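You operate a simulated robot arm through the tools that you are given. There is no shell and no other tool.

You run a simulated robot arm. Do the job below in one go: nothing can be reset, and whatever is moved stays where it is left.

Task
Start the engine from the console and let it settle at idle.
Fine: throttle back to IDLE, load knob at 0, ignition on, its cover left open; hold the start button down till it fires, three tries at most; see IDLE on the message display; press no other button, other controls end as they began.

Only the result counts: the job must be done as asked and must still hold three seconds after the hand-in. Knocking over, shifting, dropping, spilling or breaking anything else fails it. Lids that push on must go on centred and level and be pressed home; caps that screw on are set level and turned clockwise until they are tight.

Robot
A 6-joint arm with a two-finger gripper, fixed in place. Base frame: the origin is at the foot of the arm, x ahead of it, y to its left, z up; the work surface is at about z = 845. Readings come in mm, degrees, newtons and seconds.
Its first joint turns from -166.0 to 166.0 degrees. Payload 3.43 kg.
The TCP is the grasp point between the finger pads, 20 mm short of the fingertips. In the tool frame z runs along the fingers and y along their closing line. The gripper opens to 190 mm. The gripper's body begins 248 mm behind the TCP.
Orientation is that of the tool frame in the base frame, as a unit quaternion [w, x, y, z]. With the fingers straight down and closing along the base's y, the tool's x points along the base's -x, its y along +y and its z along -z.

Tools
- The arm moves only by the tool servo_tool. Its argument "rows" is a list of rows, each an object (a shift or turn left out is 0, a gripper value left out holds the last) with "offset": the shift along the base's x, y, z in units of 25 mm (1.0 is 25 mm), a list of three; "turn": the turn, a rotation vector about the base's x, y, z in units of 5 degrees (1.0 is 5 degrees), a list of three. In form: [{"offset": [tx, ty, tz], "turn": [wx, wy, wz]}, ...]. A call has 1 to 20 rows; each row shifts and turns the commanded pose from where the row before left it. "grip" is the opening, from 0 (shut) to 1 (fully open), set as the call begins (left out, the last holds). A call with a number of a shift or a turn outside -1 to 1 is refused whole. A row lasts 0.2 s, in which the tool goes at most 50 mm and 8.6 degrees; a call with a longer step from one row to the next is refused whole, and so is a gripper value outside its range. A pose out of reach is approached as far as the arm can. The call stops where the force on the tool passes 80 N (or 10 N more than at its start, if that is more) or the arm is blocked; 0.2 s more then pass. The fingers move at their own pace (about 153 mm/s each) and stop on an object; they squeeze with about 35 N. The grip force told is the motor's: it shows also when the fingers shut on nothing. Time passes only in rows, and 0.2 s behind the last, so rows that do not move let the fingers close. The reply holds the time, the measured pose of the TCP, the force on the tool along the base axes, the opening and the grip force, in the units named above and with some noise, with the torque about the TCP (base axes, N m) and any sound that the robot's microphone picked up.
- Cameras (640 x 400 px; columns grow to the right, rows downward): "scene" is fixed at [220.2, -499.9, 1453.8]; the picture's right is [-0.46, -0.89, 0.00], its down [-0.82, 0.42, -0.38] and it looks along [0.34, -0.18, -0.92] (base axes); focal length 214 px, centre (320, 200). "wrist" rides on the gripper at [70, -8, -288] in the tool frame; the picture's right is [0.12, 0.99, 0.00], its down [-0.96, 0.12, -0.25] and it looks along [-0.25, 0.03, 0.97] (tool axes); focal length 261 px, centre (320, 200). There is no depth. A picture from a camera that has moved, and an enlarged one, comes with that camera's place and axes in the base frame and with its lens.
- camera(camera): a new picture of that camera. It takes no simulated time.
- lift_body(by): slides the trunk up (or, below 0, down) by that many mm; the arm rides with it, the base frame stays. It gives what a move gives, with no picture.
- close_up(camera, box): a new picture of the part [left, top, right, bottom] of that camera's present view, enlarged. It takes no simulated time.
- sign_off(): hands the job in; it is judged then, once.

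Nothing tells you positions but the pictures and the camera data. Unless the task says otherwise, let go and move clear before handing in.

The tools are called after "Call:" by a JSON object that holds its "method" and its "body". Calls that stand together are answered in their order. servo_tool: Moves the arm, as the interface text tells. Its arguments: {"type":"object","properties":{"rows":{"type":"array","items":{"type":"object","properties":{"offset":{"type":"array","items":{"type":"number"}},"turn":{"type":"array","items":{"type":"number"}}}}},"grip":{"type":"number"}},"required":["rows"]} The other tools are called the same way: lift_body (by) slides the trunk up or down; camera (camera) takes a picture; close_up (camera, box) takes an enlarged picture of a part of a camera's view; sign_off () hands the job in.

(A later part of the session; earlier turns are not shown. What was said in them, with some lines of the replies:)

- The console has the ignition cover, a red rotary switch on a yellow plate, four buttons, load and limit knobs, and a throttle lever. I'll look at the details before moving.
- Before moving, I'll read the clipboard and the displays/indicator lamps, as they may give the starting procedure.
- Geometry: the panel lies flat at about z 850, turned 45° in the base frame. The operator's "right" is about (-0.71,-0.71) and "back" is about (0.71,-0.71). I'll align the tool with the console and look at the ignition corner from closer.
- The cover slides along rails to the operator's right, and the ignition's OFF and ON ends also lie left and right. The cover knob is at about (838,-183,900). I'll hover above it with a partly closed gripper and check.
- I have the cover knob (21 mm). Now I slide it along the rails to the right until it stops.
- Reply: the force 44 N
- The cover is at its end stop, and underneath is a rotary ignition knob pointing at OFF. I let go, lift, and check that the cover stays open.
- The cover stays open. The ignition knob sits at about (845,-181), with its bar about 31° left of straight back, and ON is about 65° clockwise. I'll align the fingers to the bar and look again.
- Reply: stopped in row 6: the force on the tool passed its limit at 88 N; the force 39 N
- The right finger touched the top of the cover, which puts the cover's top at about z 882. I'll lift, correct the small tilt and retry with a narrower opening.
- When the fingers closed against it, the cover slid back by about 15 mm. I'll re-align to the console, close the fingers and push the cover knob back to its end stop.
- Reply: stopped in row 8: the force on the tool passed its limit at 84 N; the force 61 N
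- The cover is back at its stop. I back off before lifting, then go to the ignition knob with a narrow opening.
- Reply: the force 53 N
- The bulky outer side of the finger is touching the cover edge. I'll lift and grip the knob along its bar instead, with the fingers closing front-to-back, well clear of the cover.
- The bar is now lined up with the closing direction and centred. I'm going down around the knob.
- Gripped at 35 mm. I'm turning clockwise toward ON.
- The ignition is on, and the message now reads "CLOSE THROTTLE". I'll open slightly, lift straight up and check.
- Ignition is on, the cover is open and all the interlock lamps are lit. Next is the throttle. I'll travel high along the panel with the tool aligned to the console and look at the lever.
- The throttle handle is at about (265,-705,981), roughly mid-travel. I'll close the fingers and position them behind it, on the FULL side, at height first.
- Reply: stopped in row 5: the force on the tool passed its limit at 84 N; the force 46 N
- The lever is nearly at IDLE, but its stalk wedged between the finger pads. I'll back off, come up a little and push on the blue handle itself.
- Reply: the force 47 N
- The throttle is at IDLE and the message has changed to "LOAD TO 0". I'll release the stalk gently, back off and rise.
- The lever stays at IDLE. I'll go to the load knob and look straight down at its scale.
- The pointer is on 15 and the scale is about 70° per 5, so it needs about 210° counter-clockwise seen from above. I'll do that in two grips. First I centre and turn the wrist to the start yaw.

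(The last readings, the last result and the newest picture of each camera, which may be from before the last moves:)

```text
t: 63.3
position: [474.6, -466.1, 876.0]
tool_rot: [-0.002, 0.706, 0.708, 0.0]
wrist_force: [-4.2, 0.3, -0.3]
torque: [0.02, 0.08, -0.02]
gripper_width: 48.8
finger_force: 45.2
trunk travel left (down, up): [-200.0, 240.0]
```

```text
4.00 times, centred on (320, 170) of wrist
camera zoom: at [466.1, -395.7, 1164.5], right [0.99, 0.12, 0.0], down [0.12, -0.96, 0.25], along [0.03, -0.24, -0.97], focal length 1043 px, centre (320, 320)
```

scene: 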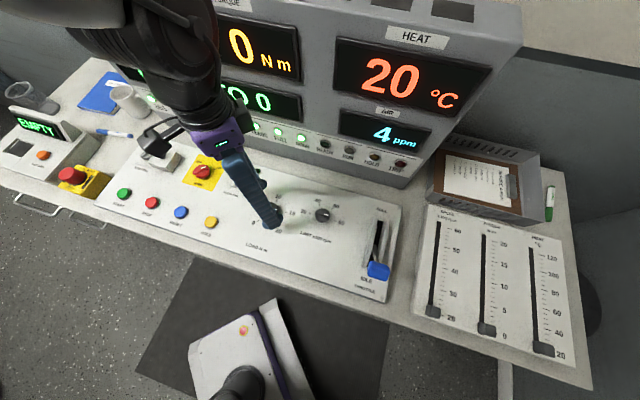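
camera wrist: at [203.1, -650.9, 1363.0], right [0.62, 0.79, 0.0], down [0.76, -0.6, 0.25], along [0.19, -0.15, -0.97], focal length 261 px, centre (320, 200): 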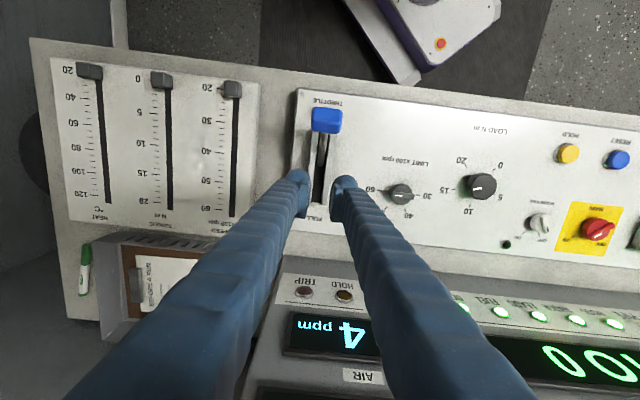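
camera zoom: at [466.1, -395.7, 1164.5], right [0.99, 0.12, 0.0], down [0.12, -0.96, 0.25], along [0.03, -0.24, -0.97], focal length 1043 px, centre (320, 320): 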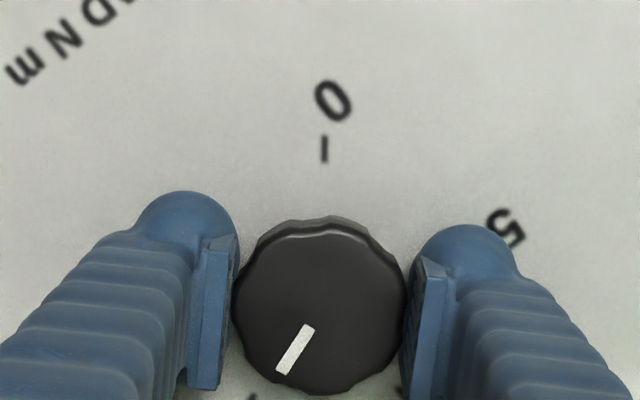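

Gripped at 48.8 mm. I'm turning counter-clockwise by about 90°.

Call:
{"method": "servo_tool", "body": {"rows": [{"turn": [0, 0, 1]}, {"turn": [0, 0, 1]}, {"turn": [0, 0, 1]}, {"turn": [0, 0, 1]}, {"turn": [0, 0, 1]}, {"turn": [0, 0, 1]}, {"turn": [0, 0, 1]}, {"turn": [0, 0, 1]}, {"turn": [0, 0, 1]}, {"turn": [0, 0, 1]}, {"turn": [0, 0, 1]}, {"turn": [0, 0, 1]}, {"turn": [0, 0, 1]}, {"turn": [0, 0, 1]}, {"turn": [0, 0, 1]}, {"turn": [0, 0, 1]}, {"turn": [0, 0, 1]}, {"turn": [0, 0, 1]}, {}]}}

Call:
{"method": "close_up", "body": {"camera": "wrist", "box": [240, 120, 400, 220]}}

Call:
{"method": "camera", "body": {"camera": "scene"}}

```text
t: 67.3
position: [473.1, -467.4, 876.4]
tool_rot: [0.0, 0.0, 1.0, -0.001]
wrist_force: [-33.3, -7.7, -11.4]
torque: [-0.02, 0.35, 0.0]
gripper_width: 49.1
finger_force: 45.3
trunk travel left (down, up): [-200.0, 240.0]
```

```text
4.00 times, centred on (320, 170) of wrist
camera zoom: at [402.6, -474.7, 1165.0], right [-0.12, 0.99, 0.0], down [0.96, 0.12, 0.25], along [0.25, 0.03, -0.97], focal length 1043 px, centre (320, 320)
```

zoom: 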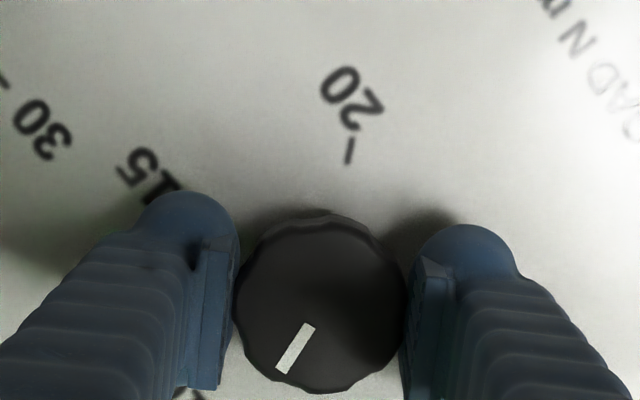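

```text
taken
```

scene: 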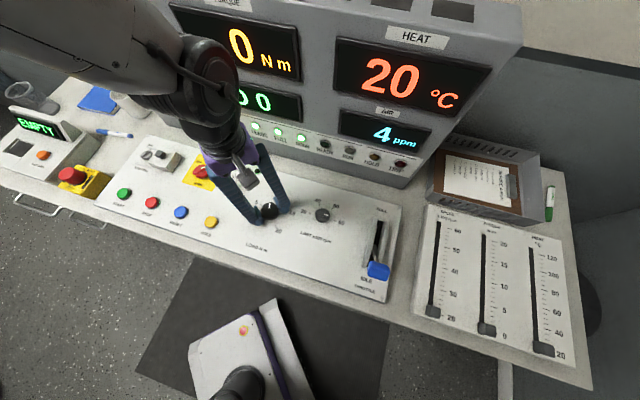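

The knob is turning with the gripper. I'll continue another 45° with a small shift to relieve the side force, then regrip.

Call:
{"method": "servo_tool", "body": {"rows": [{"offset": [-0.06, -0.01, 0], "turn": [0, 0, 1]}, {"turn": [0, 0, 1]}, {"turn": [0, 0, 1]}, {"turn": [0, 0, 1]}, {"turn": [0, 0, 1]}, {"turn": [0, 0, 1]}, {"turn": [0, 0, 1]}, {"turn": [0, 0, 1]}, {"turn": [0, 0, 1]}, {}]}}

Call:
{"method": "close_up", "body": {"camera": "wrist", "box": [240, 120, 400, 220]}}

```text
t: 69.5
position: [473.0, -467.5, 877.7]
tool_rot: [0.001, -0.383, 0.924, -0.002]
wrist_force: [-5.6, -7.2, -2.8]
torque: [0.01, 0.02, -0.01]
gripper_width: 48.8
finger_force: 44.9
trunk travel left (down, up): [-200.0, 240.0]
```

```text
4.00 times, centred on (320, 170) of wrist
camera zoom: at [428.8, -521.9, 1165.3], right [-0.79, 0.62, 0.0], down [0.6, 0.76, 0.25], along [0.15, 0.19, -0.97], focal length 1043 px, centre (320, 320)
```

zoom: 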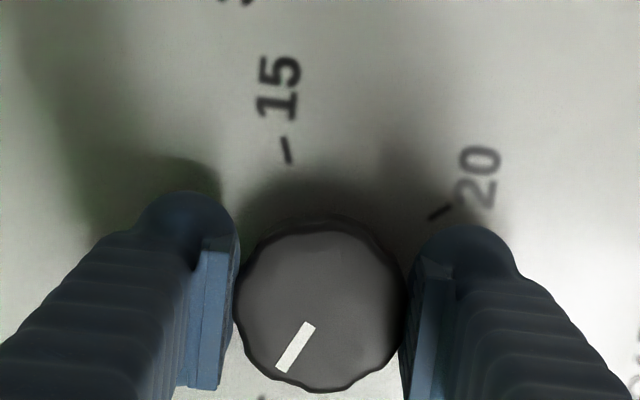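

Call:
{"method": "servo_tool", "body": {"rows": [{}, {}, {"offset": [0, 0, 0.6]}, {"offset": [0, 0, 0.8]}, {"turn": [0, 0, -1]}, {"turn": [0, 0, -1]}, {"turn": [0, 0, -1]}, {"turn": [0, 0, -1]}, {"turn": [0, 0, -1]}, {"turn": [0, 0, -1]}, {"turn": [0, 0, -1]}, {"turn": [0, 0, -1]}, {"turn": [0, 0, -1]}, {"turn": [0, 0, -1]}, {"turn": [0, 0, -1]}, {"turn": [0, 0, -1]}, {"turn": [0, 0, -1]}, {"turn": [0, 0, -1]}, {"turn": [0, 0, -1]}, {}], "grip": 0.42}}

Call:
{"method": "close_up", "body": {"camera": "wrist", "box": [240, 120, 400, 220]}}

Call:
{"method": "close_up", "body": {"camera": "scene", "box": [220, 180, 340, 255]}}

```text
t: 73.7
position: [472.3, -465.6, 912.4]
tool_rot: [-0.001, 0.259, 0.966, -0.001]
wrist_force: [-0.2, 1.0, -0.1]
torque: [-0.02, -0.02, -0.01]
gripper_width: 79.8
finger_force: 0.0
trunk travel left (down, up): [-200.0, 240.0]
```

```text
4.00 times, centred on (320, 170) of wrist
camera zoom: at [408.1, -437.1, 1200.3], right [0.39, 0.92, 0.0], down [0.89, -0.38, 0.25], along [0.23, -0.1, -0.97], focal length 1043 px, centre (320, 320)
```

zoom: 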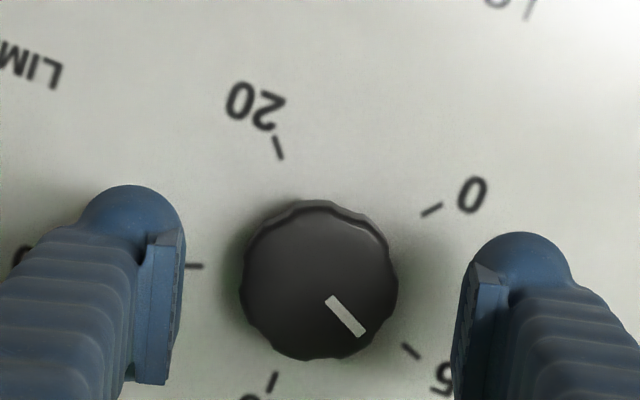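

```text
5.33 times, centred on (280, 218) of scene
camera zoom: at [220.2, -499.9, 1453.8], right [-0.46, -0.89, 0.0], down [-0.82, 0.42, -0.38], along [0.34, -0.18, -0.92], focal length 1144 px, centre (533, 107)
```

zoom: 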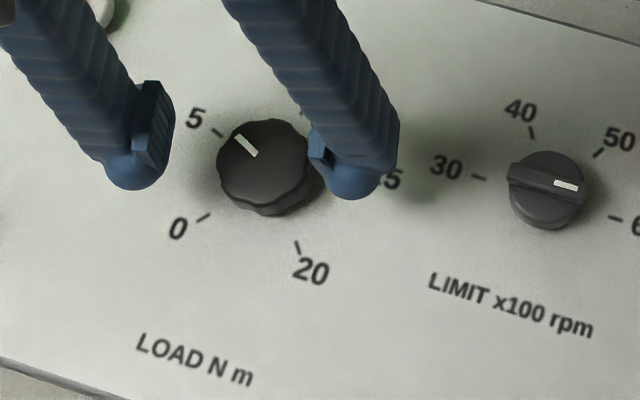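

Call:
{"method": "servo_tool", "body": {"rows": [{"offset": [0.02, -0.01, -0.7]}, {"offset": [0, 0, -0.5]}, {"offset": [0, 0, -0.24]}, {}]}}

Call:
{"method": "servo_tool", "body": {"rows": [{}, {}, {}], "grip": 0}}

Call:
{"method": "servo_tool", "body": {"rows": [{"turn": [0, 0, 1]}, {"turn": [0, 0, 1]}, {"turn": [0, 0, 1]}, {"turn": [0, 0, 1]}, {"turn": [0, 0, 1]}, {"turn": [0, 0, 1]}, {"turn": [0, 0, 1]}, {"turn": [0, 0, 1]}, {"turn": [0, 0, 1]}, {"turn": [0, 0, 1]}, {"turn": [0, 0, 1]}, {"turn": [0, 0, 1]}, {"turn": [0, 0, 1]}, {"turn": [0, 0, 0.6]}, {}]}}

Call:
{"method": "close_up", "body": {"camera": "wrist", "box": [240, 120, 400, 220]}}

Call:
{"method": "camera", "body": {"camera": "scene"}}

```text
t: 74.7
position: [473.4, -463.9, 876.0]
tool_rot: [-0.001, 0.259, 0.966, -0.002]
wrist_force: [0.2, 0.3, 0.6]
torque: [-0.01, 0.03, -0.02]
gripper_width: 80.0
finger_force: 0.2
trunk travel left (down, up): [-200.0, 240.0]
```

```text
t: 75.5
position: [473.2, -465.9, 875.5]
tool_rot: [0.0, 0.259, 0.966, -0.001]
wrist_force: [-11.3, -17.7, -2.2]
torque: [-0.26, 0.2, -0.04]
gripper_width: 49.5
finger_force: 44.8
trunk travel left (down, up): [-200.0, 240.0]
```

```text
t: 78.7
position: [473.1, -466.8, 877.3]
tool_rot: [0.0, -0.325, 0.946, -0.001]
wrist_force: [-22.5, -24.7, -0.8]
torque: [-0.25, 0.17, -0.02]
gripper_width: 49.0
finger_force: 45.1
trunk travel left (down, up): [-200.0, 240.0]
```

```text
4.00 times, centred on (320, 170) of wrist
camera zoom: at [422.1, -517.1, 1163.7], right [-0.71, 0.71, 0.0], down [0.69, 0.68, 0.25], along [0.18, 0.17, -0.97], focal length 1043 px, centre (320, 320)
```

zoom: 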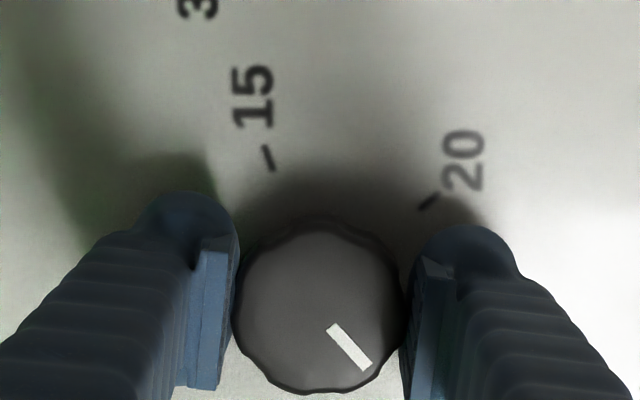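

```text
taken
```

scene: 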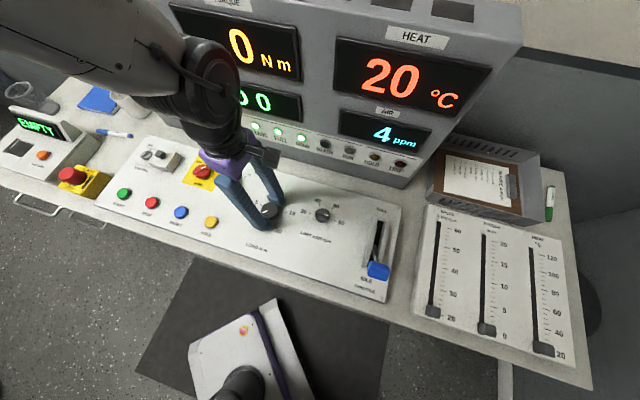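

Call:
{"method": "servo_tool", "body": {"rows": [{"turn": [0, 0, 0.5]}, {"turn": [0, 0, 0.5]}, {}]}}

Call:
{"method": "close_up", "body": {"camera": "scene", "box": [100, 50, 340, 240]}}

Call:
{"method": "close_up", "body": {"camera": "wrist", "box": [240, 120, 400, 220]}}

```text
t: 79.5
position: [473.2, -467.4, 875.0]
tool_rot: [0.0, -0.367, 0.93, 0.0]
wrist_force: [-20.3, -26.1, -4.4]
torque: [-0.27, 0.12, 0.07]
gripper_width: 49.2
finger_force: 45.5
trunk travel left (down, up): [-200.0, 240.0]
```

```text
2.11 times, centred on (220, 145) of scene
camera zoom: at [220.2, -499.9, 1453.8], right [-0.46, -0.89, 0.0], down [-0.82, 0.42, -0.38], along [0.34, -0.18, -0.92], focal length 452 px, centre (530, 316)
```

zoom: 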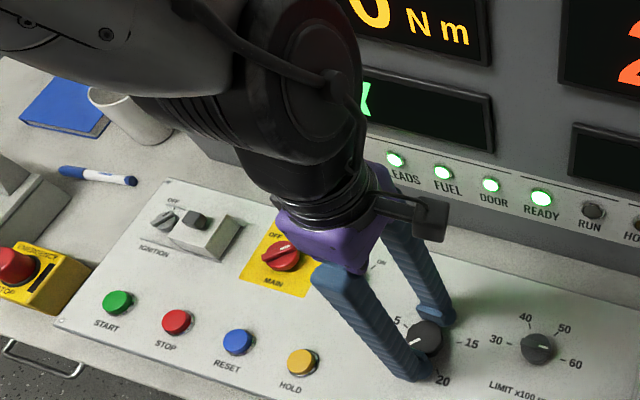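

```text
4.00 times, centred on (320, 170) of wrist
camera zoom: at [426.9, -521.0, 1163.7], right [-0.76, 0.64, 0.0], down [0.62, 0.74, 0.25], along [0.16, 0.19, -0.97], focal length 1043 px, centre (320, 320)
```

zoom: 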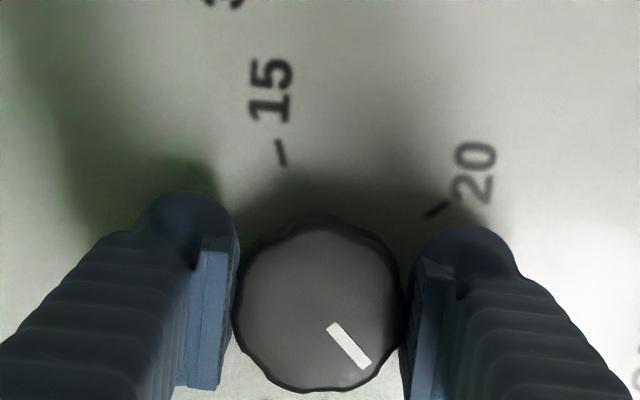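

READY is lit. I'll nudge a little further to make sure the knob is at its 0 stop.

Call:
{"method": "servo_tool", "body": {"rows": [{"turn": [0, 0, 0.4]}, {}]}}

Call:
{"method": "servo_tool", "body": {"rows": [{"turn": [0, 0, 0.4]}, {}]}}

Call:
{"method": "close_up", "body": {"camera": "wrist", "box": [240, 120, 400, 220]}}

```text
t: 80.1
position: [473.2, -467.7, 875.7]
tool_rot: [0.001, -0.383, 0.924, -0.001]
wrist_force: [-17.3, -22.4, 1.4]
torque: [-0.11, 0.15, 0.02]
gripper_width: 48.9
finger_force: 45.2
trunk travel left (down, up): [-200.0, 240.0]
```

```text
t: 80.7
position: [474.3, -466.4, 875.8]
tool_rot: [0.0, -0.399, 0.917, -0.002]
wrist_force: [-12.6, -19.9, 4.4]
torque: [-0.05, 0.03, 0.02]
gripper_width: 49.1
finger_force: 45.1
trunk travel left (down, up): [-200.0, 240.0]
```

```text
4.00 times, centred on (320, 170) of wrist
camera zoom: at [430.7, -523.8, 1163.8], right [-0.81, 0.59, 0.0], down [0.57, 0.78, 0.25], along [0.15, 0.2, -0.97], focal length 1043 px, centre (320, 320)
```

zoom: 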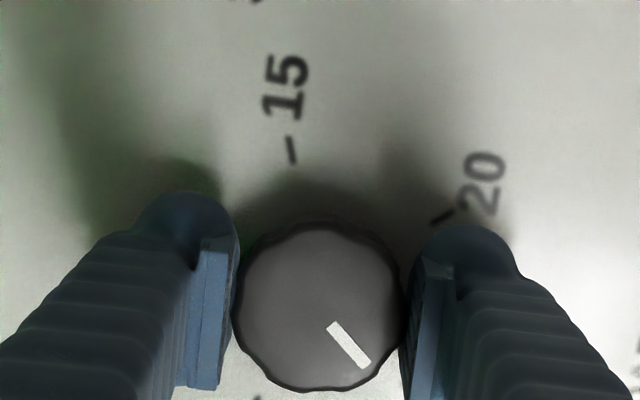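

Call:
{"method": "servo_tool", "body": {"rows": [{}, {}, {"offset": [0, 0, 0.6]}, {"offset": [0, 0, 0.8]}, {"offset": [0, 0, 0.8]}, {"offset": [0, 0, 0.8]}, {"offset": [0, 0, 0.8]}, {}], "grip": 0.42}}

Call:
{"method": "close_up", "body": {"camera": "wrist", "box": [240, 120, 400, 220]}}

Call:
{"method": "close_up", "body": {"camera": "scene", "box": [220, 180, 340, 255]}}

Call:
{"method": "camera", "body": {"camera": "scene"}}

```text
t: 82.5
position: [474.3, -467.3, 969.4]
tool_rot: [-0.001, -0.399, 0.917, -0.001]
wrist_force: [0.3, 0.7, 0.5]
torque: [-0.02, 0.0, -0.03]
gripper_width: 79.9
finger_force: 0.0
trunk travel left (down, up): [-200.0, 240.0]
```

```text
4.00 times, centred on (320, 170) of wrist
camera zoom: at [432.0, -523.1, 1258.4], right [-0.81, 0.59, 0.0], down [0.57, 0.78, 0.25], along [0.15, 0.2, -0.97], focal length 1043 px, centre (320, 320)
```

zoom: 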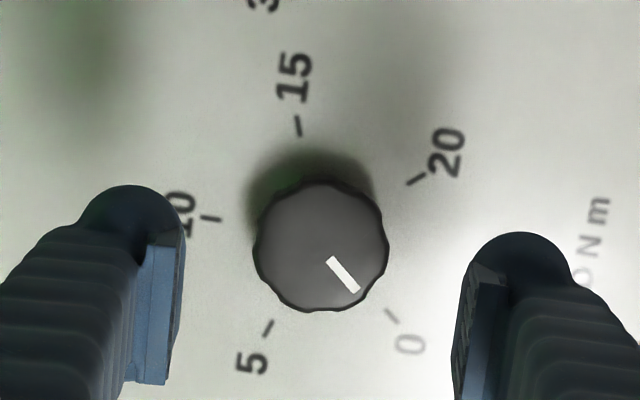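

```text
5.33 times, centred on (280, 218) of scene
camera zoom: at [220.2, -499.9, 1453.8], right [-0.46, -0.89, 0.0], down [-0.82, 0.42, -0.38], along [0.34, -0.18, -0.92], focal length 1144 px, centre (533, 107)
```

zoom: 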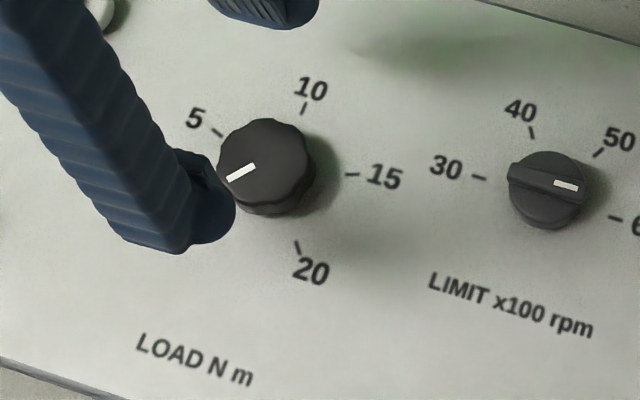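

```text
taken
```

scene: 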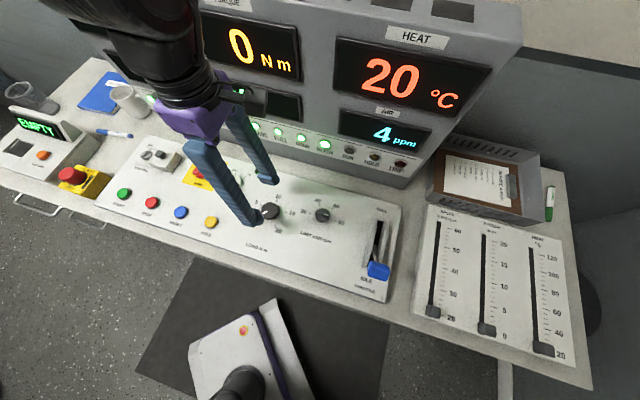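

The load pointer is on 0 and READY is lit. Next I move to the START button at about (738,-89) with the gripper closed.

Call:
{"method": "servo_tool", "body": {"rows": [{"offset": [0, 0, 0.9]}, {"offset": [0, 0, 0.9]}, {"offset": [0.62, 0.89, 0.9], "turn": [0, 0, -0.55]}, {"offset": [0.62, 0.89, 0], "turn": [0, 0, -0.55]}, {"offset": [0.62, 0.89, 0], "turn": [0, 0, -0.55]}, {"offset": [0.62, 0.89, 0], "turn": [0, 0, -0.55]}, {"offset": [0.62, 0.89, 0], "turn": [0, 0, -0.55]}, {"offset": [0.62, 0.89, 0], "turn": [0, 0, -0.55]}, {"offset": [0.62, 0.89, 0], "turn": [0, 0, -0.55]}, {"offset": [0.62, 0.89, 0], "turn": [0, 0, -0.55]}, {"offset": [0.62, 0.89, 0], "turn": [0, 0, -0.55]}, {"offset": [0.62, 0.89, 0], "turn": [0, 0, -0.55]}, {"offset": [0.62, 0.89, 0], "turn": [0, 0, -0.55]}, {"offset": [0.62, 0.89, 0], "turn": [0, 0, -0.55]}, {"offset": [0.62, 0.89, 0], "turn": [0, 0, -0.55]}, {"offset": [0.62, 0.89, 0], "turn": [0, 0, -0.55]}, {"offset": [0.62, 0.89, 0], "turn": [0, 0, -0.55]}, {"offset": [0.62, 0.89, 0], "turn": [0, 0, -0.55]}, {"offset": [0.62, 0.89, 0], "turn": [0, 0, -0.55]}, {}], "grip": 0.42}}

Call:
{"method": "camera", "body": {"camera": "scene"}}

Call:
{"method": "camera", "body": {"camera": "wrist"}}

```text
t: 86.7
position: [736.9, -86.4, 1039.4]
tool_rot: [-0.001, -0.002, 1.0, -0.001]
wrist_force: [0.5, -0.5, 0.6]
torque: [-0.05, -0.03, -0.01]
gripper_width: 79.7
finger_force: 0.1
trunk travel left (down, up): [-200.0, 240.0]
```

```text
taken
```

scene: 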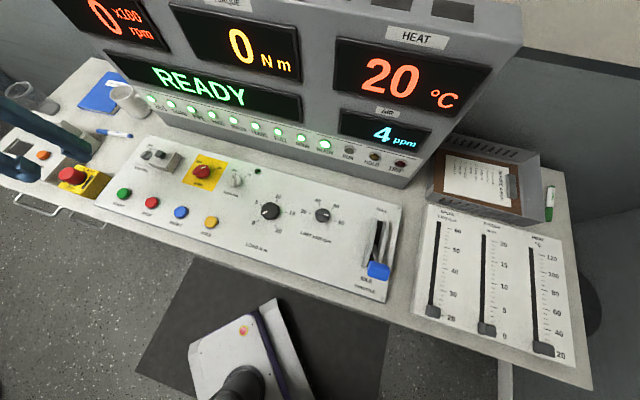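

```text
taken
camera wrist: at [667.2, -94.9, 1327.6], right [-0.12, 0.99, 0.0], down [0.96, 0.12, 0.25], along [0.24, 0.03, -0.97], focal length 261 px, centre (320, 200)
```

wrist: 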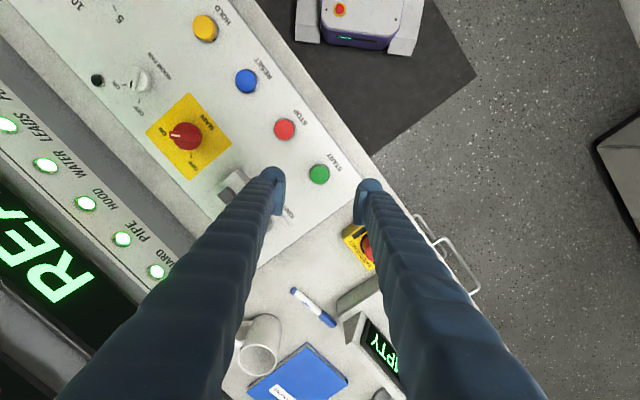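

The message reads READY. Here is a precise look at the START button before closing the fingers.

Call:
{"method": "close_up", "body": {"camera": "wrist", "box": [280, 140, 376, 200]}}

Call:
{"method": "close_up", "body": {"camera": "scene", "box": [100, 175, 148, 205]}}

```text
6.67 times, centred on (328, 170) of wrist
camera zoom: at [667.2, -94.9, 1327.6], right [-0.12, 0.99, 0.0], down [0.96, 0.12, 0.25], along [0.24, 0.03, -0.97], focal length 1738 px, centre (267, 400)
```

zoom: 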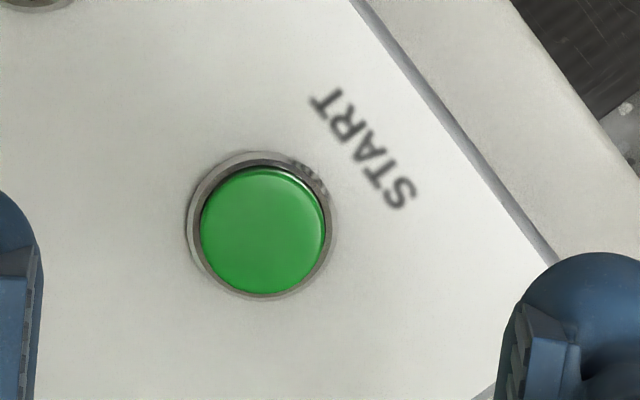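

```text
13.33 times, centred on (124, 190) of scene
camera zoom: at [220.2, -499.9, 1453.8], right [-0.46, -0.89, 0.0], down [-0.82, 0.42, -0.38], along [0.34, -0.18, -0.92], focal length 2860 px, centre (2933, 333)
```

zoom: 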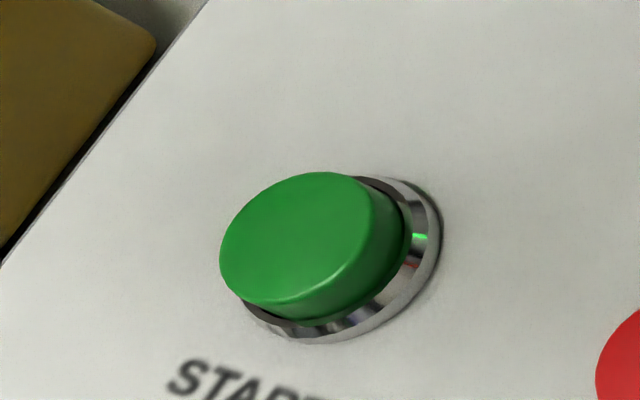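

Call:
{"method": "servo_tool", "body": {"rows": [{"offset": [0.08, 0, -0.9]}, {"offset": [0, 0, -0.9]}, {"offset": [0, 0, -0.9]}, {"offset": [0, 0, -0.9]}, {"offset": [0, 0, -0.9]}, {"offset": [0, 0, -0.9]}, {}], "grip": 0}}

Call:
{"method": "close_up", "body": {"camera": "wrist", "box": [260, 130, 380, 220]}}

Call:
{"method": "close_up", "body": {"camera": "scene", "box": [90, 165, 170, 215]}}

```text
t: 88.3
position: [741.7, -89.4, 900.8]
tool_rot: [-0.001, -0.002, 1.0, -0.001]
wrist_force: [-0.3, -0.3, 0.1]
torque: [0.01, 0.02, -0.04]
gripper_width: 0.2
finger_force: 34.9
trunk travel left (down, up): [-200.0, 240.0]
```

```text
4.44 times, centred on (320, 175) of wrist
camera zoom: at [670.7, -97.3, 1189.0], right [-0.12, 0.99, 0.0], down [0.96, 0.12, 0.25], along [0.24, 0.03, -0.97], focal length 1158 px, centre (320, 311)
```

zoom: 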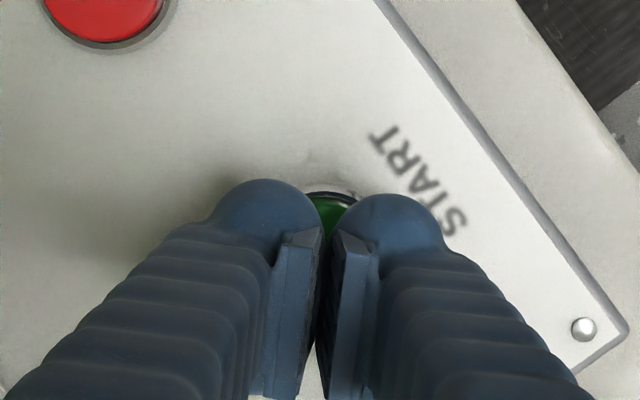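

```text
8.00 times, centred on (130, 190) of scene
camera zoom: at [220.2, -499.9, 1453.8], right [-0.46, -0.89, 0.0], down [-0.82, 0.42, -0.38], along [0.34, -0.18, -0.92], focal length 1716 px, centre (1840, 280)
```

zoom: 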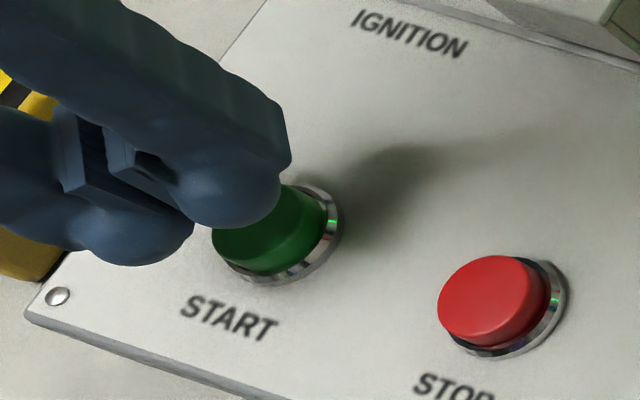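

Closed, the two fingertip bulbs straddle the cap's rim, so I'll shift sideways to press with a single fingertip in the centre.

Call:
{"method": "servo_tool", "body": {"rows": [{"offset": [0, -0.64, 0]}, {}], "grip": 0}}

Call:
{"method": "close_up", "body": {"camera": "wrist", "box": [260, 130, 380, 220]}}

Call:
{"method": "close_up", "body": {"camera": "scene", "box": [90, 165, 170, 215]}}

```text
t: 88.9
position: [738.9, -105.2, 901.0]
tool_rot: [-0.001, -0.002, 1.0, -0.001]
wrist_force: [0.6, -1.0, 0.8]
torque: [0.06, -0.02, 0.01]
gripper_width: 0.0
finger_force: 34.3
trunk travel left (down, up): [-200.0, 240.0]
```

```text
4.44 times, centred on (320, 175) of wrist
camera zoom: at [668.7, -112.8, 1190.0], right [-0.12, 0.99, 0.0], down [0.96, 0.12, 0.25], along [0.24, 0.03, -0.97], focal length 1158 px, centre (320, 311)
```

zoom: 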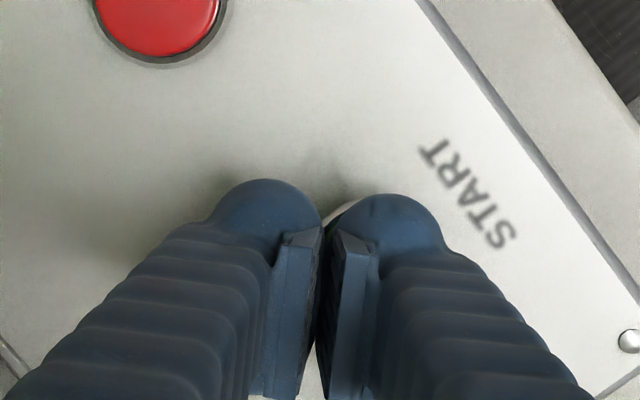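

```text
8.00 times, centred on (130, 190) of scene
camera zoom: at [220.2, -499.9, 1453.8], right [-0.46, -0.89, 0.0], down [-0.82, 0.42, -0.38], along [0.34, -0.18, -0.92], focal length 1716 px, centre (1840, 280)
```

zoom: 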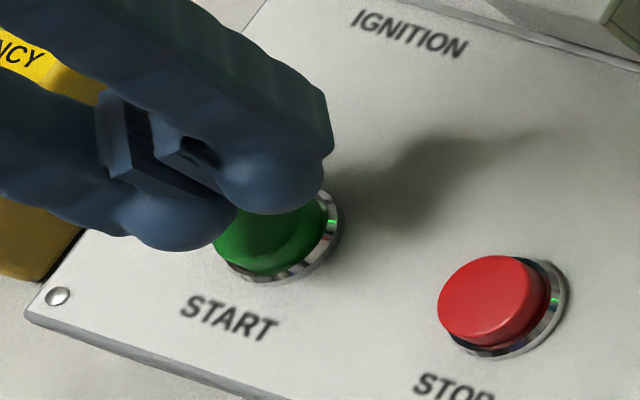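

Call:
{"method": "servo_tool", "body": {"rows": [{"offset": [0, 0, -0.3]}, {"offset": [0, 0, -0.2]}, {"offset": [0, 0, -0.16]}, {"offset": [0, 0, -0.16]}, {"offset": [0, 0, -0.12]}, {"offset": [0, 0, -0.12]}, {}], "grip": 0}}

Call:
{"method": "camera", "body": {"camera": "scene"}}

```text
t: 90.5
position: [739.0, -103.4, 876.7]
tool_rot: [-0.001, -0.002, 1.0, 0.0]
wrist_force: [0.5, -2.0, 1.8]
torque: [0.0, 0.0, -0.02]
gripper_width: 0.0
finger_force: 33.9
trunk travel left (down, up): [-200.0, 240.0]
heard: click
```

```text
taken
```

scene: 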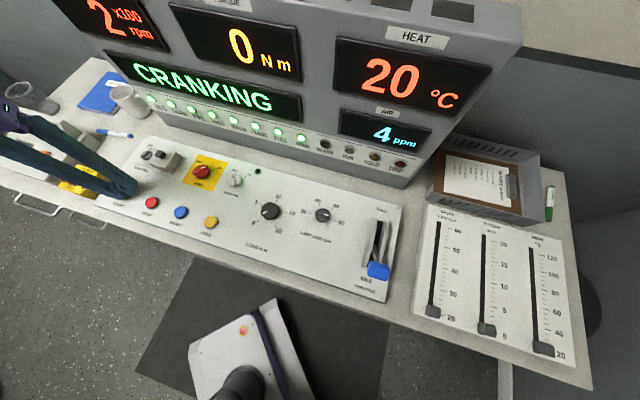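

It clicked and the display shows CRANKING. I keep the button held.

Call:
{"method": "servo_tool", "body": {"rows": [{"offset": [0, 0, -0.04]}, {}, {}, {}], "grip": 0}}

Call:
{"method": "camera", "body": {"camera": "scene"}}

```text
t: 91.5
position: [739.0, -104.7, 875.1]
tool_rot: [-0.001, -0.002, 1.0, -0.001]
wrist_force: [0.0, -0.8, 3.1]
torque: [-0.01, -0.02, 0.02]
gripper_width: 0.1
finger_force: 34.5
trunk travel left (down, up): [-200.0, 240.0]
```

```text
taken
```

scene: 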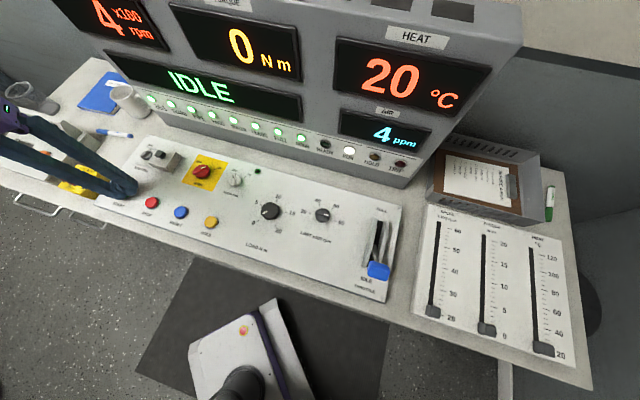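

The engine fired: the message shows IDLE and the RUN lamp is lit. I release the button straight up, move clear and let it settle.

Call:
{"method": "servo_tool", "body": {"rows": [{"offset": [0, 0, 0.3]}, {"offset": [0, 0, 0.8]}, {"offset": [0, 0, 0.9]}, {"offset": [0, 0, 0.9]}, {"offset": [0, 0, 0.9]}, {"offset": [0, 0, 0.9]}, {"offset": [0, 0, 0.9]}, {"offset": [0, 0, 0.9]}, {}, {}, {}, {}, {}, {}, {}, {}], "grip": 0}}

Call:
{"method": "camera", "body": {"camera": "scene"}}

Call:
{"method": "close_up", "body": {"camera": "scene", "box": [90, 130, 270, 243]}}

Call:
{"method": "close_up", "body": {"camera": "scene", "box": [230, 170, 410, 300]}}

```text
t: 94.9
position: [738.1, -105.6, 1037.5]
tool_rot: [0.0, -0.002, 1.0, -0.001]
wrist_force: [0.4, -0.2, 1.1]
torque: [0.01, -0.01, 0.03]
gripper_width: 0.0
finger_force: 34.1
trunk travel left (down, up): [-200.0, 240.0]
```

```text
taken
```

scene: 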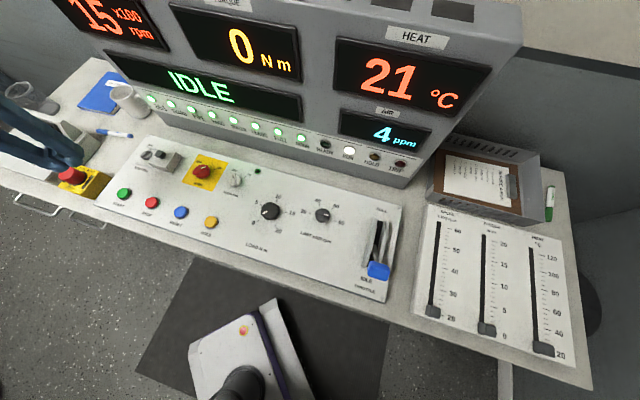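

```text
3.54 times, centred on (180, 186) of scene
camera zoom: at [220.2, -499.9, 1453.8], right [-0.46, -0.89, 0.0], down [-0.82, 0.42, -0.38], along [0.34, -0.18, -0.92], focal length 759 px, centre (816, 248)
```

zoom: 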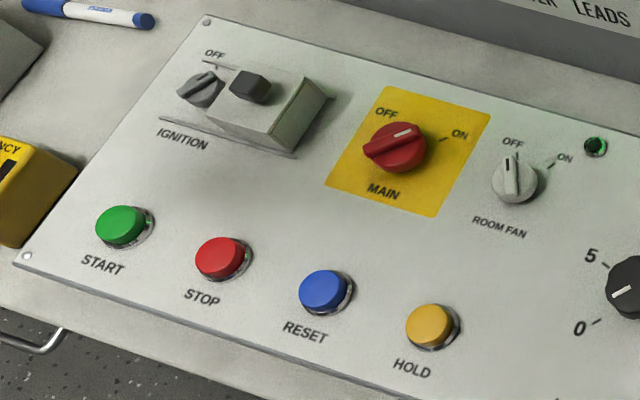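

```text
3.08 times, centred on (320, 235) of scene
camera zoom: at [220.2, -499.9, 1453.8], right [-0.46, -0.89, 0.0], down [-0.82, 0.42, -0.38], along [0.34, -0.18, -0.92], focal length 660 px, centre (320, 92)
```

zoom: 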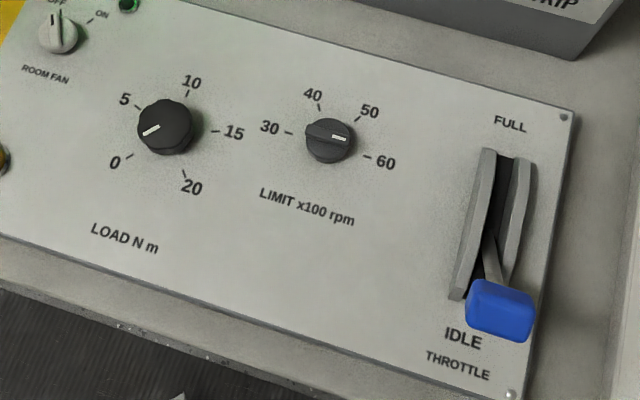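

It's idling, with rpm still climbing. I'll wait for it to settle and check again.

Call:
{"method": "servo_tool", "body": {"rows": [{}, {}, {}, {}, {}, {}, {}, {}, {}, {}, {}, {}, {}, {}, {}, {}, {}, {}, {}, {}]}}

Call:
{"method": "camera", "body": {"camera": "scene"}}

Call:
{"method": "servo_tool", "body": {"rows": [{}, {}, {}, {}, {}, {}, {}, {}, {}, {}, {}, {}, {}, {}, {}, {}, {}, {}, {}, {}]}}

Call:
{"method": "camera", "body": {"camera": "scene"}}

```text
t: 99.1
position: [738.3, -105.2, 1037.8]
tool_rot: [-0.001, -0.002, 1.0, -0.001]
wrist_force: [-1.1, 0.4, 0.1]
torque: [-0.01, 0.02, 0.0]
gripper_width: 0.1
finger_force: 34.8
trunk travel left (down, up): [-200.0, 240.0]
```

```text
taken
```

scene: 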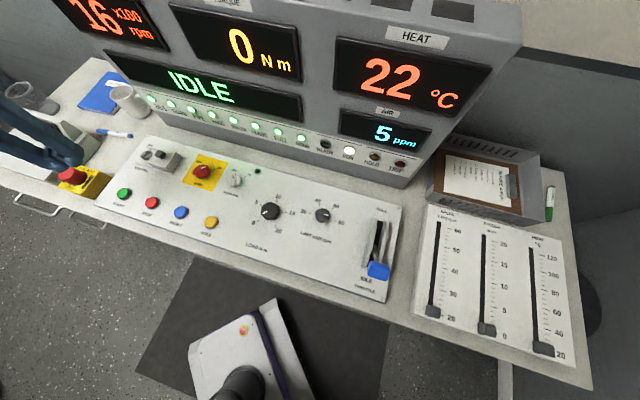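

```text
t: 103.3
position: [737.5, -106.4, 1037.7]
tool_rot: [-0.001, -0.002, 1.0, -0.001]
wrist_force: [-0.7, -0.6, 1.5]
torque: [-0.04, -0.01, 0.02]
gripper_width: 0.2
finger_force: 34.5
trunk travel left (down, up): [-200.0, 240.0]
```

```text
taken
```

scene: 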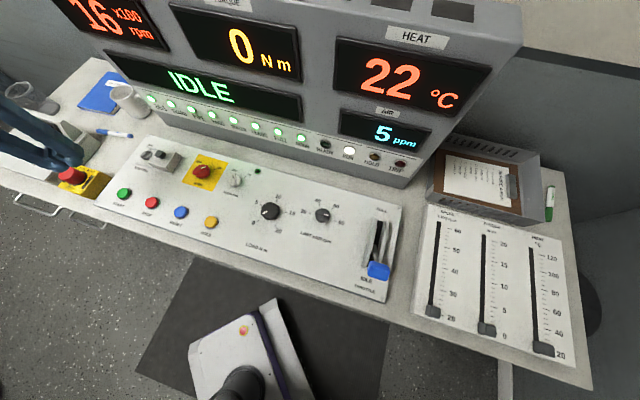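

The engine has settled at 16 x100 rpm with IDLE on the message display. The throttle is at IDLE, the load at 0, the ignition on and its cover open; the other controls look unchanged and the arm is clear. I'm handing in.

Call:
{"method": "sign_off", "body": {}}

```text
The job is handed in.
```

The engine is running and has settled at idle: about 1600 rpm, with IDLE on the message display and the RUN lamp lit. It fired on the first try, after I held the start button for about a second.

- **Throttle:** it is back at IDLE.
- **Load knob:** the pointer is at 0, turned down from 15.
- **Ignition:** it is on, and its cover is left slid fully open.
- **Other controls:** I pressed no other button, and the limit knob, room fan and main switch look as they did at the start.

While I was reaching for the ignition knob, the gripper bumped the ignition cover and it slid back partway. I pushed it open again to its end stop before switching the ignition on. I also bumped the cover a second time, more lightly, and it stayed put.

The arm is clear of the console, and the job is handed in.
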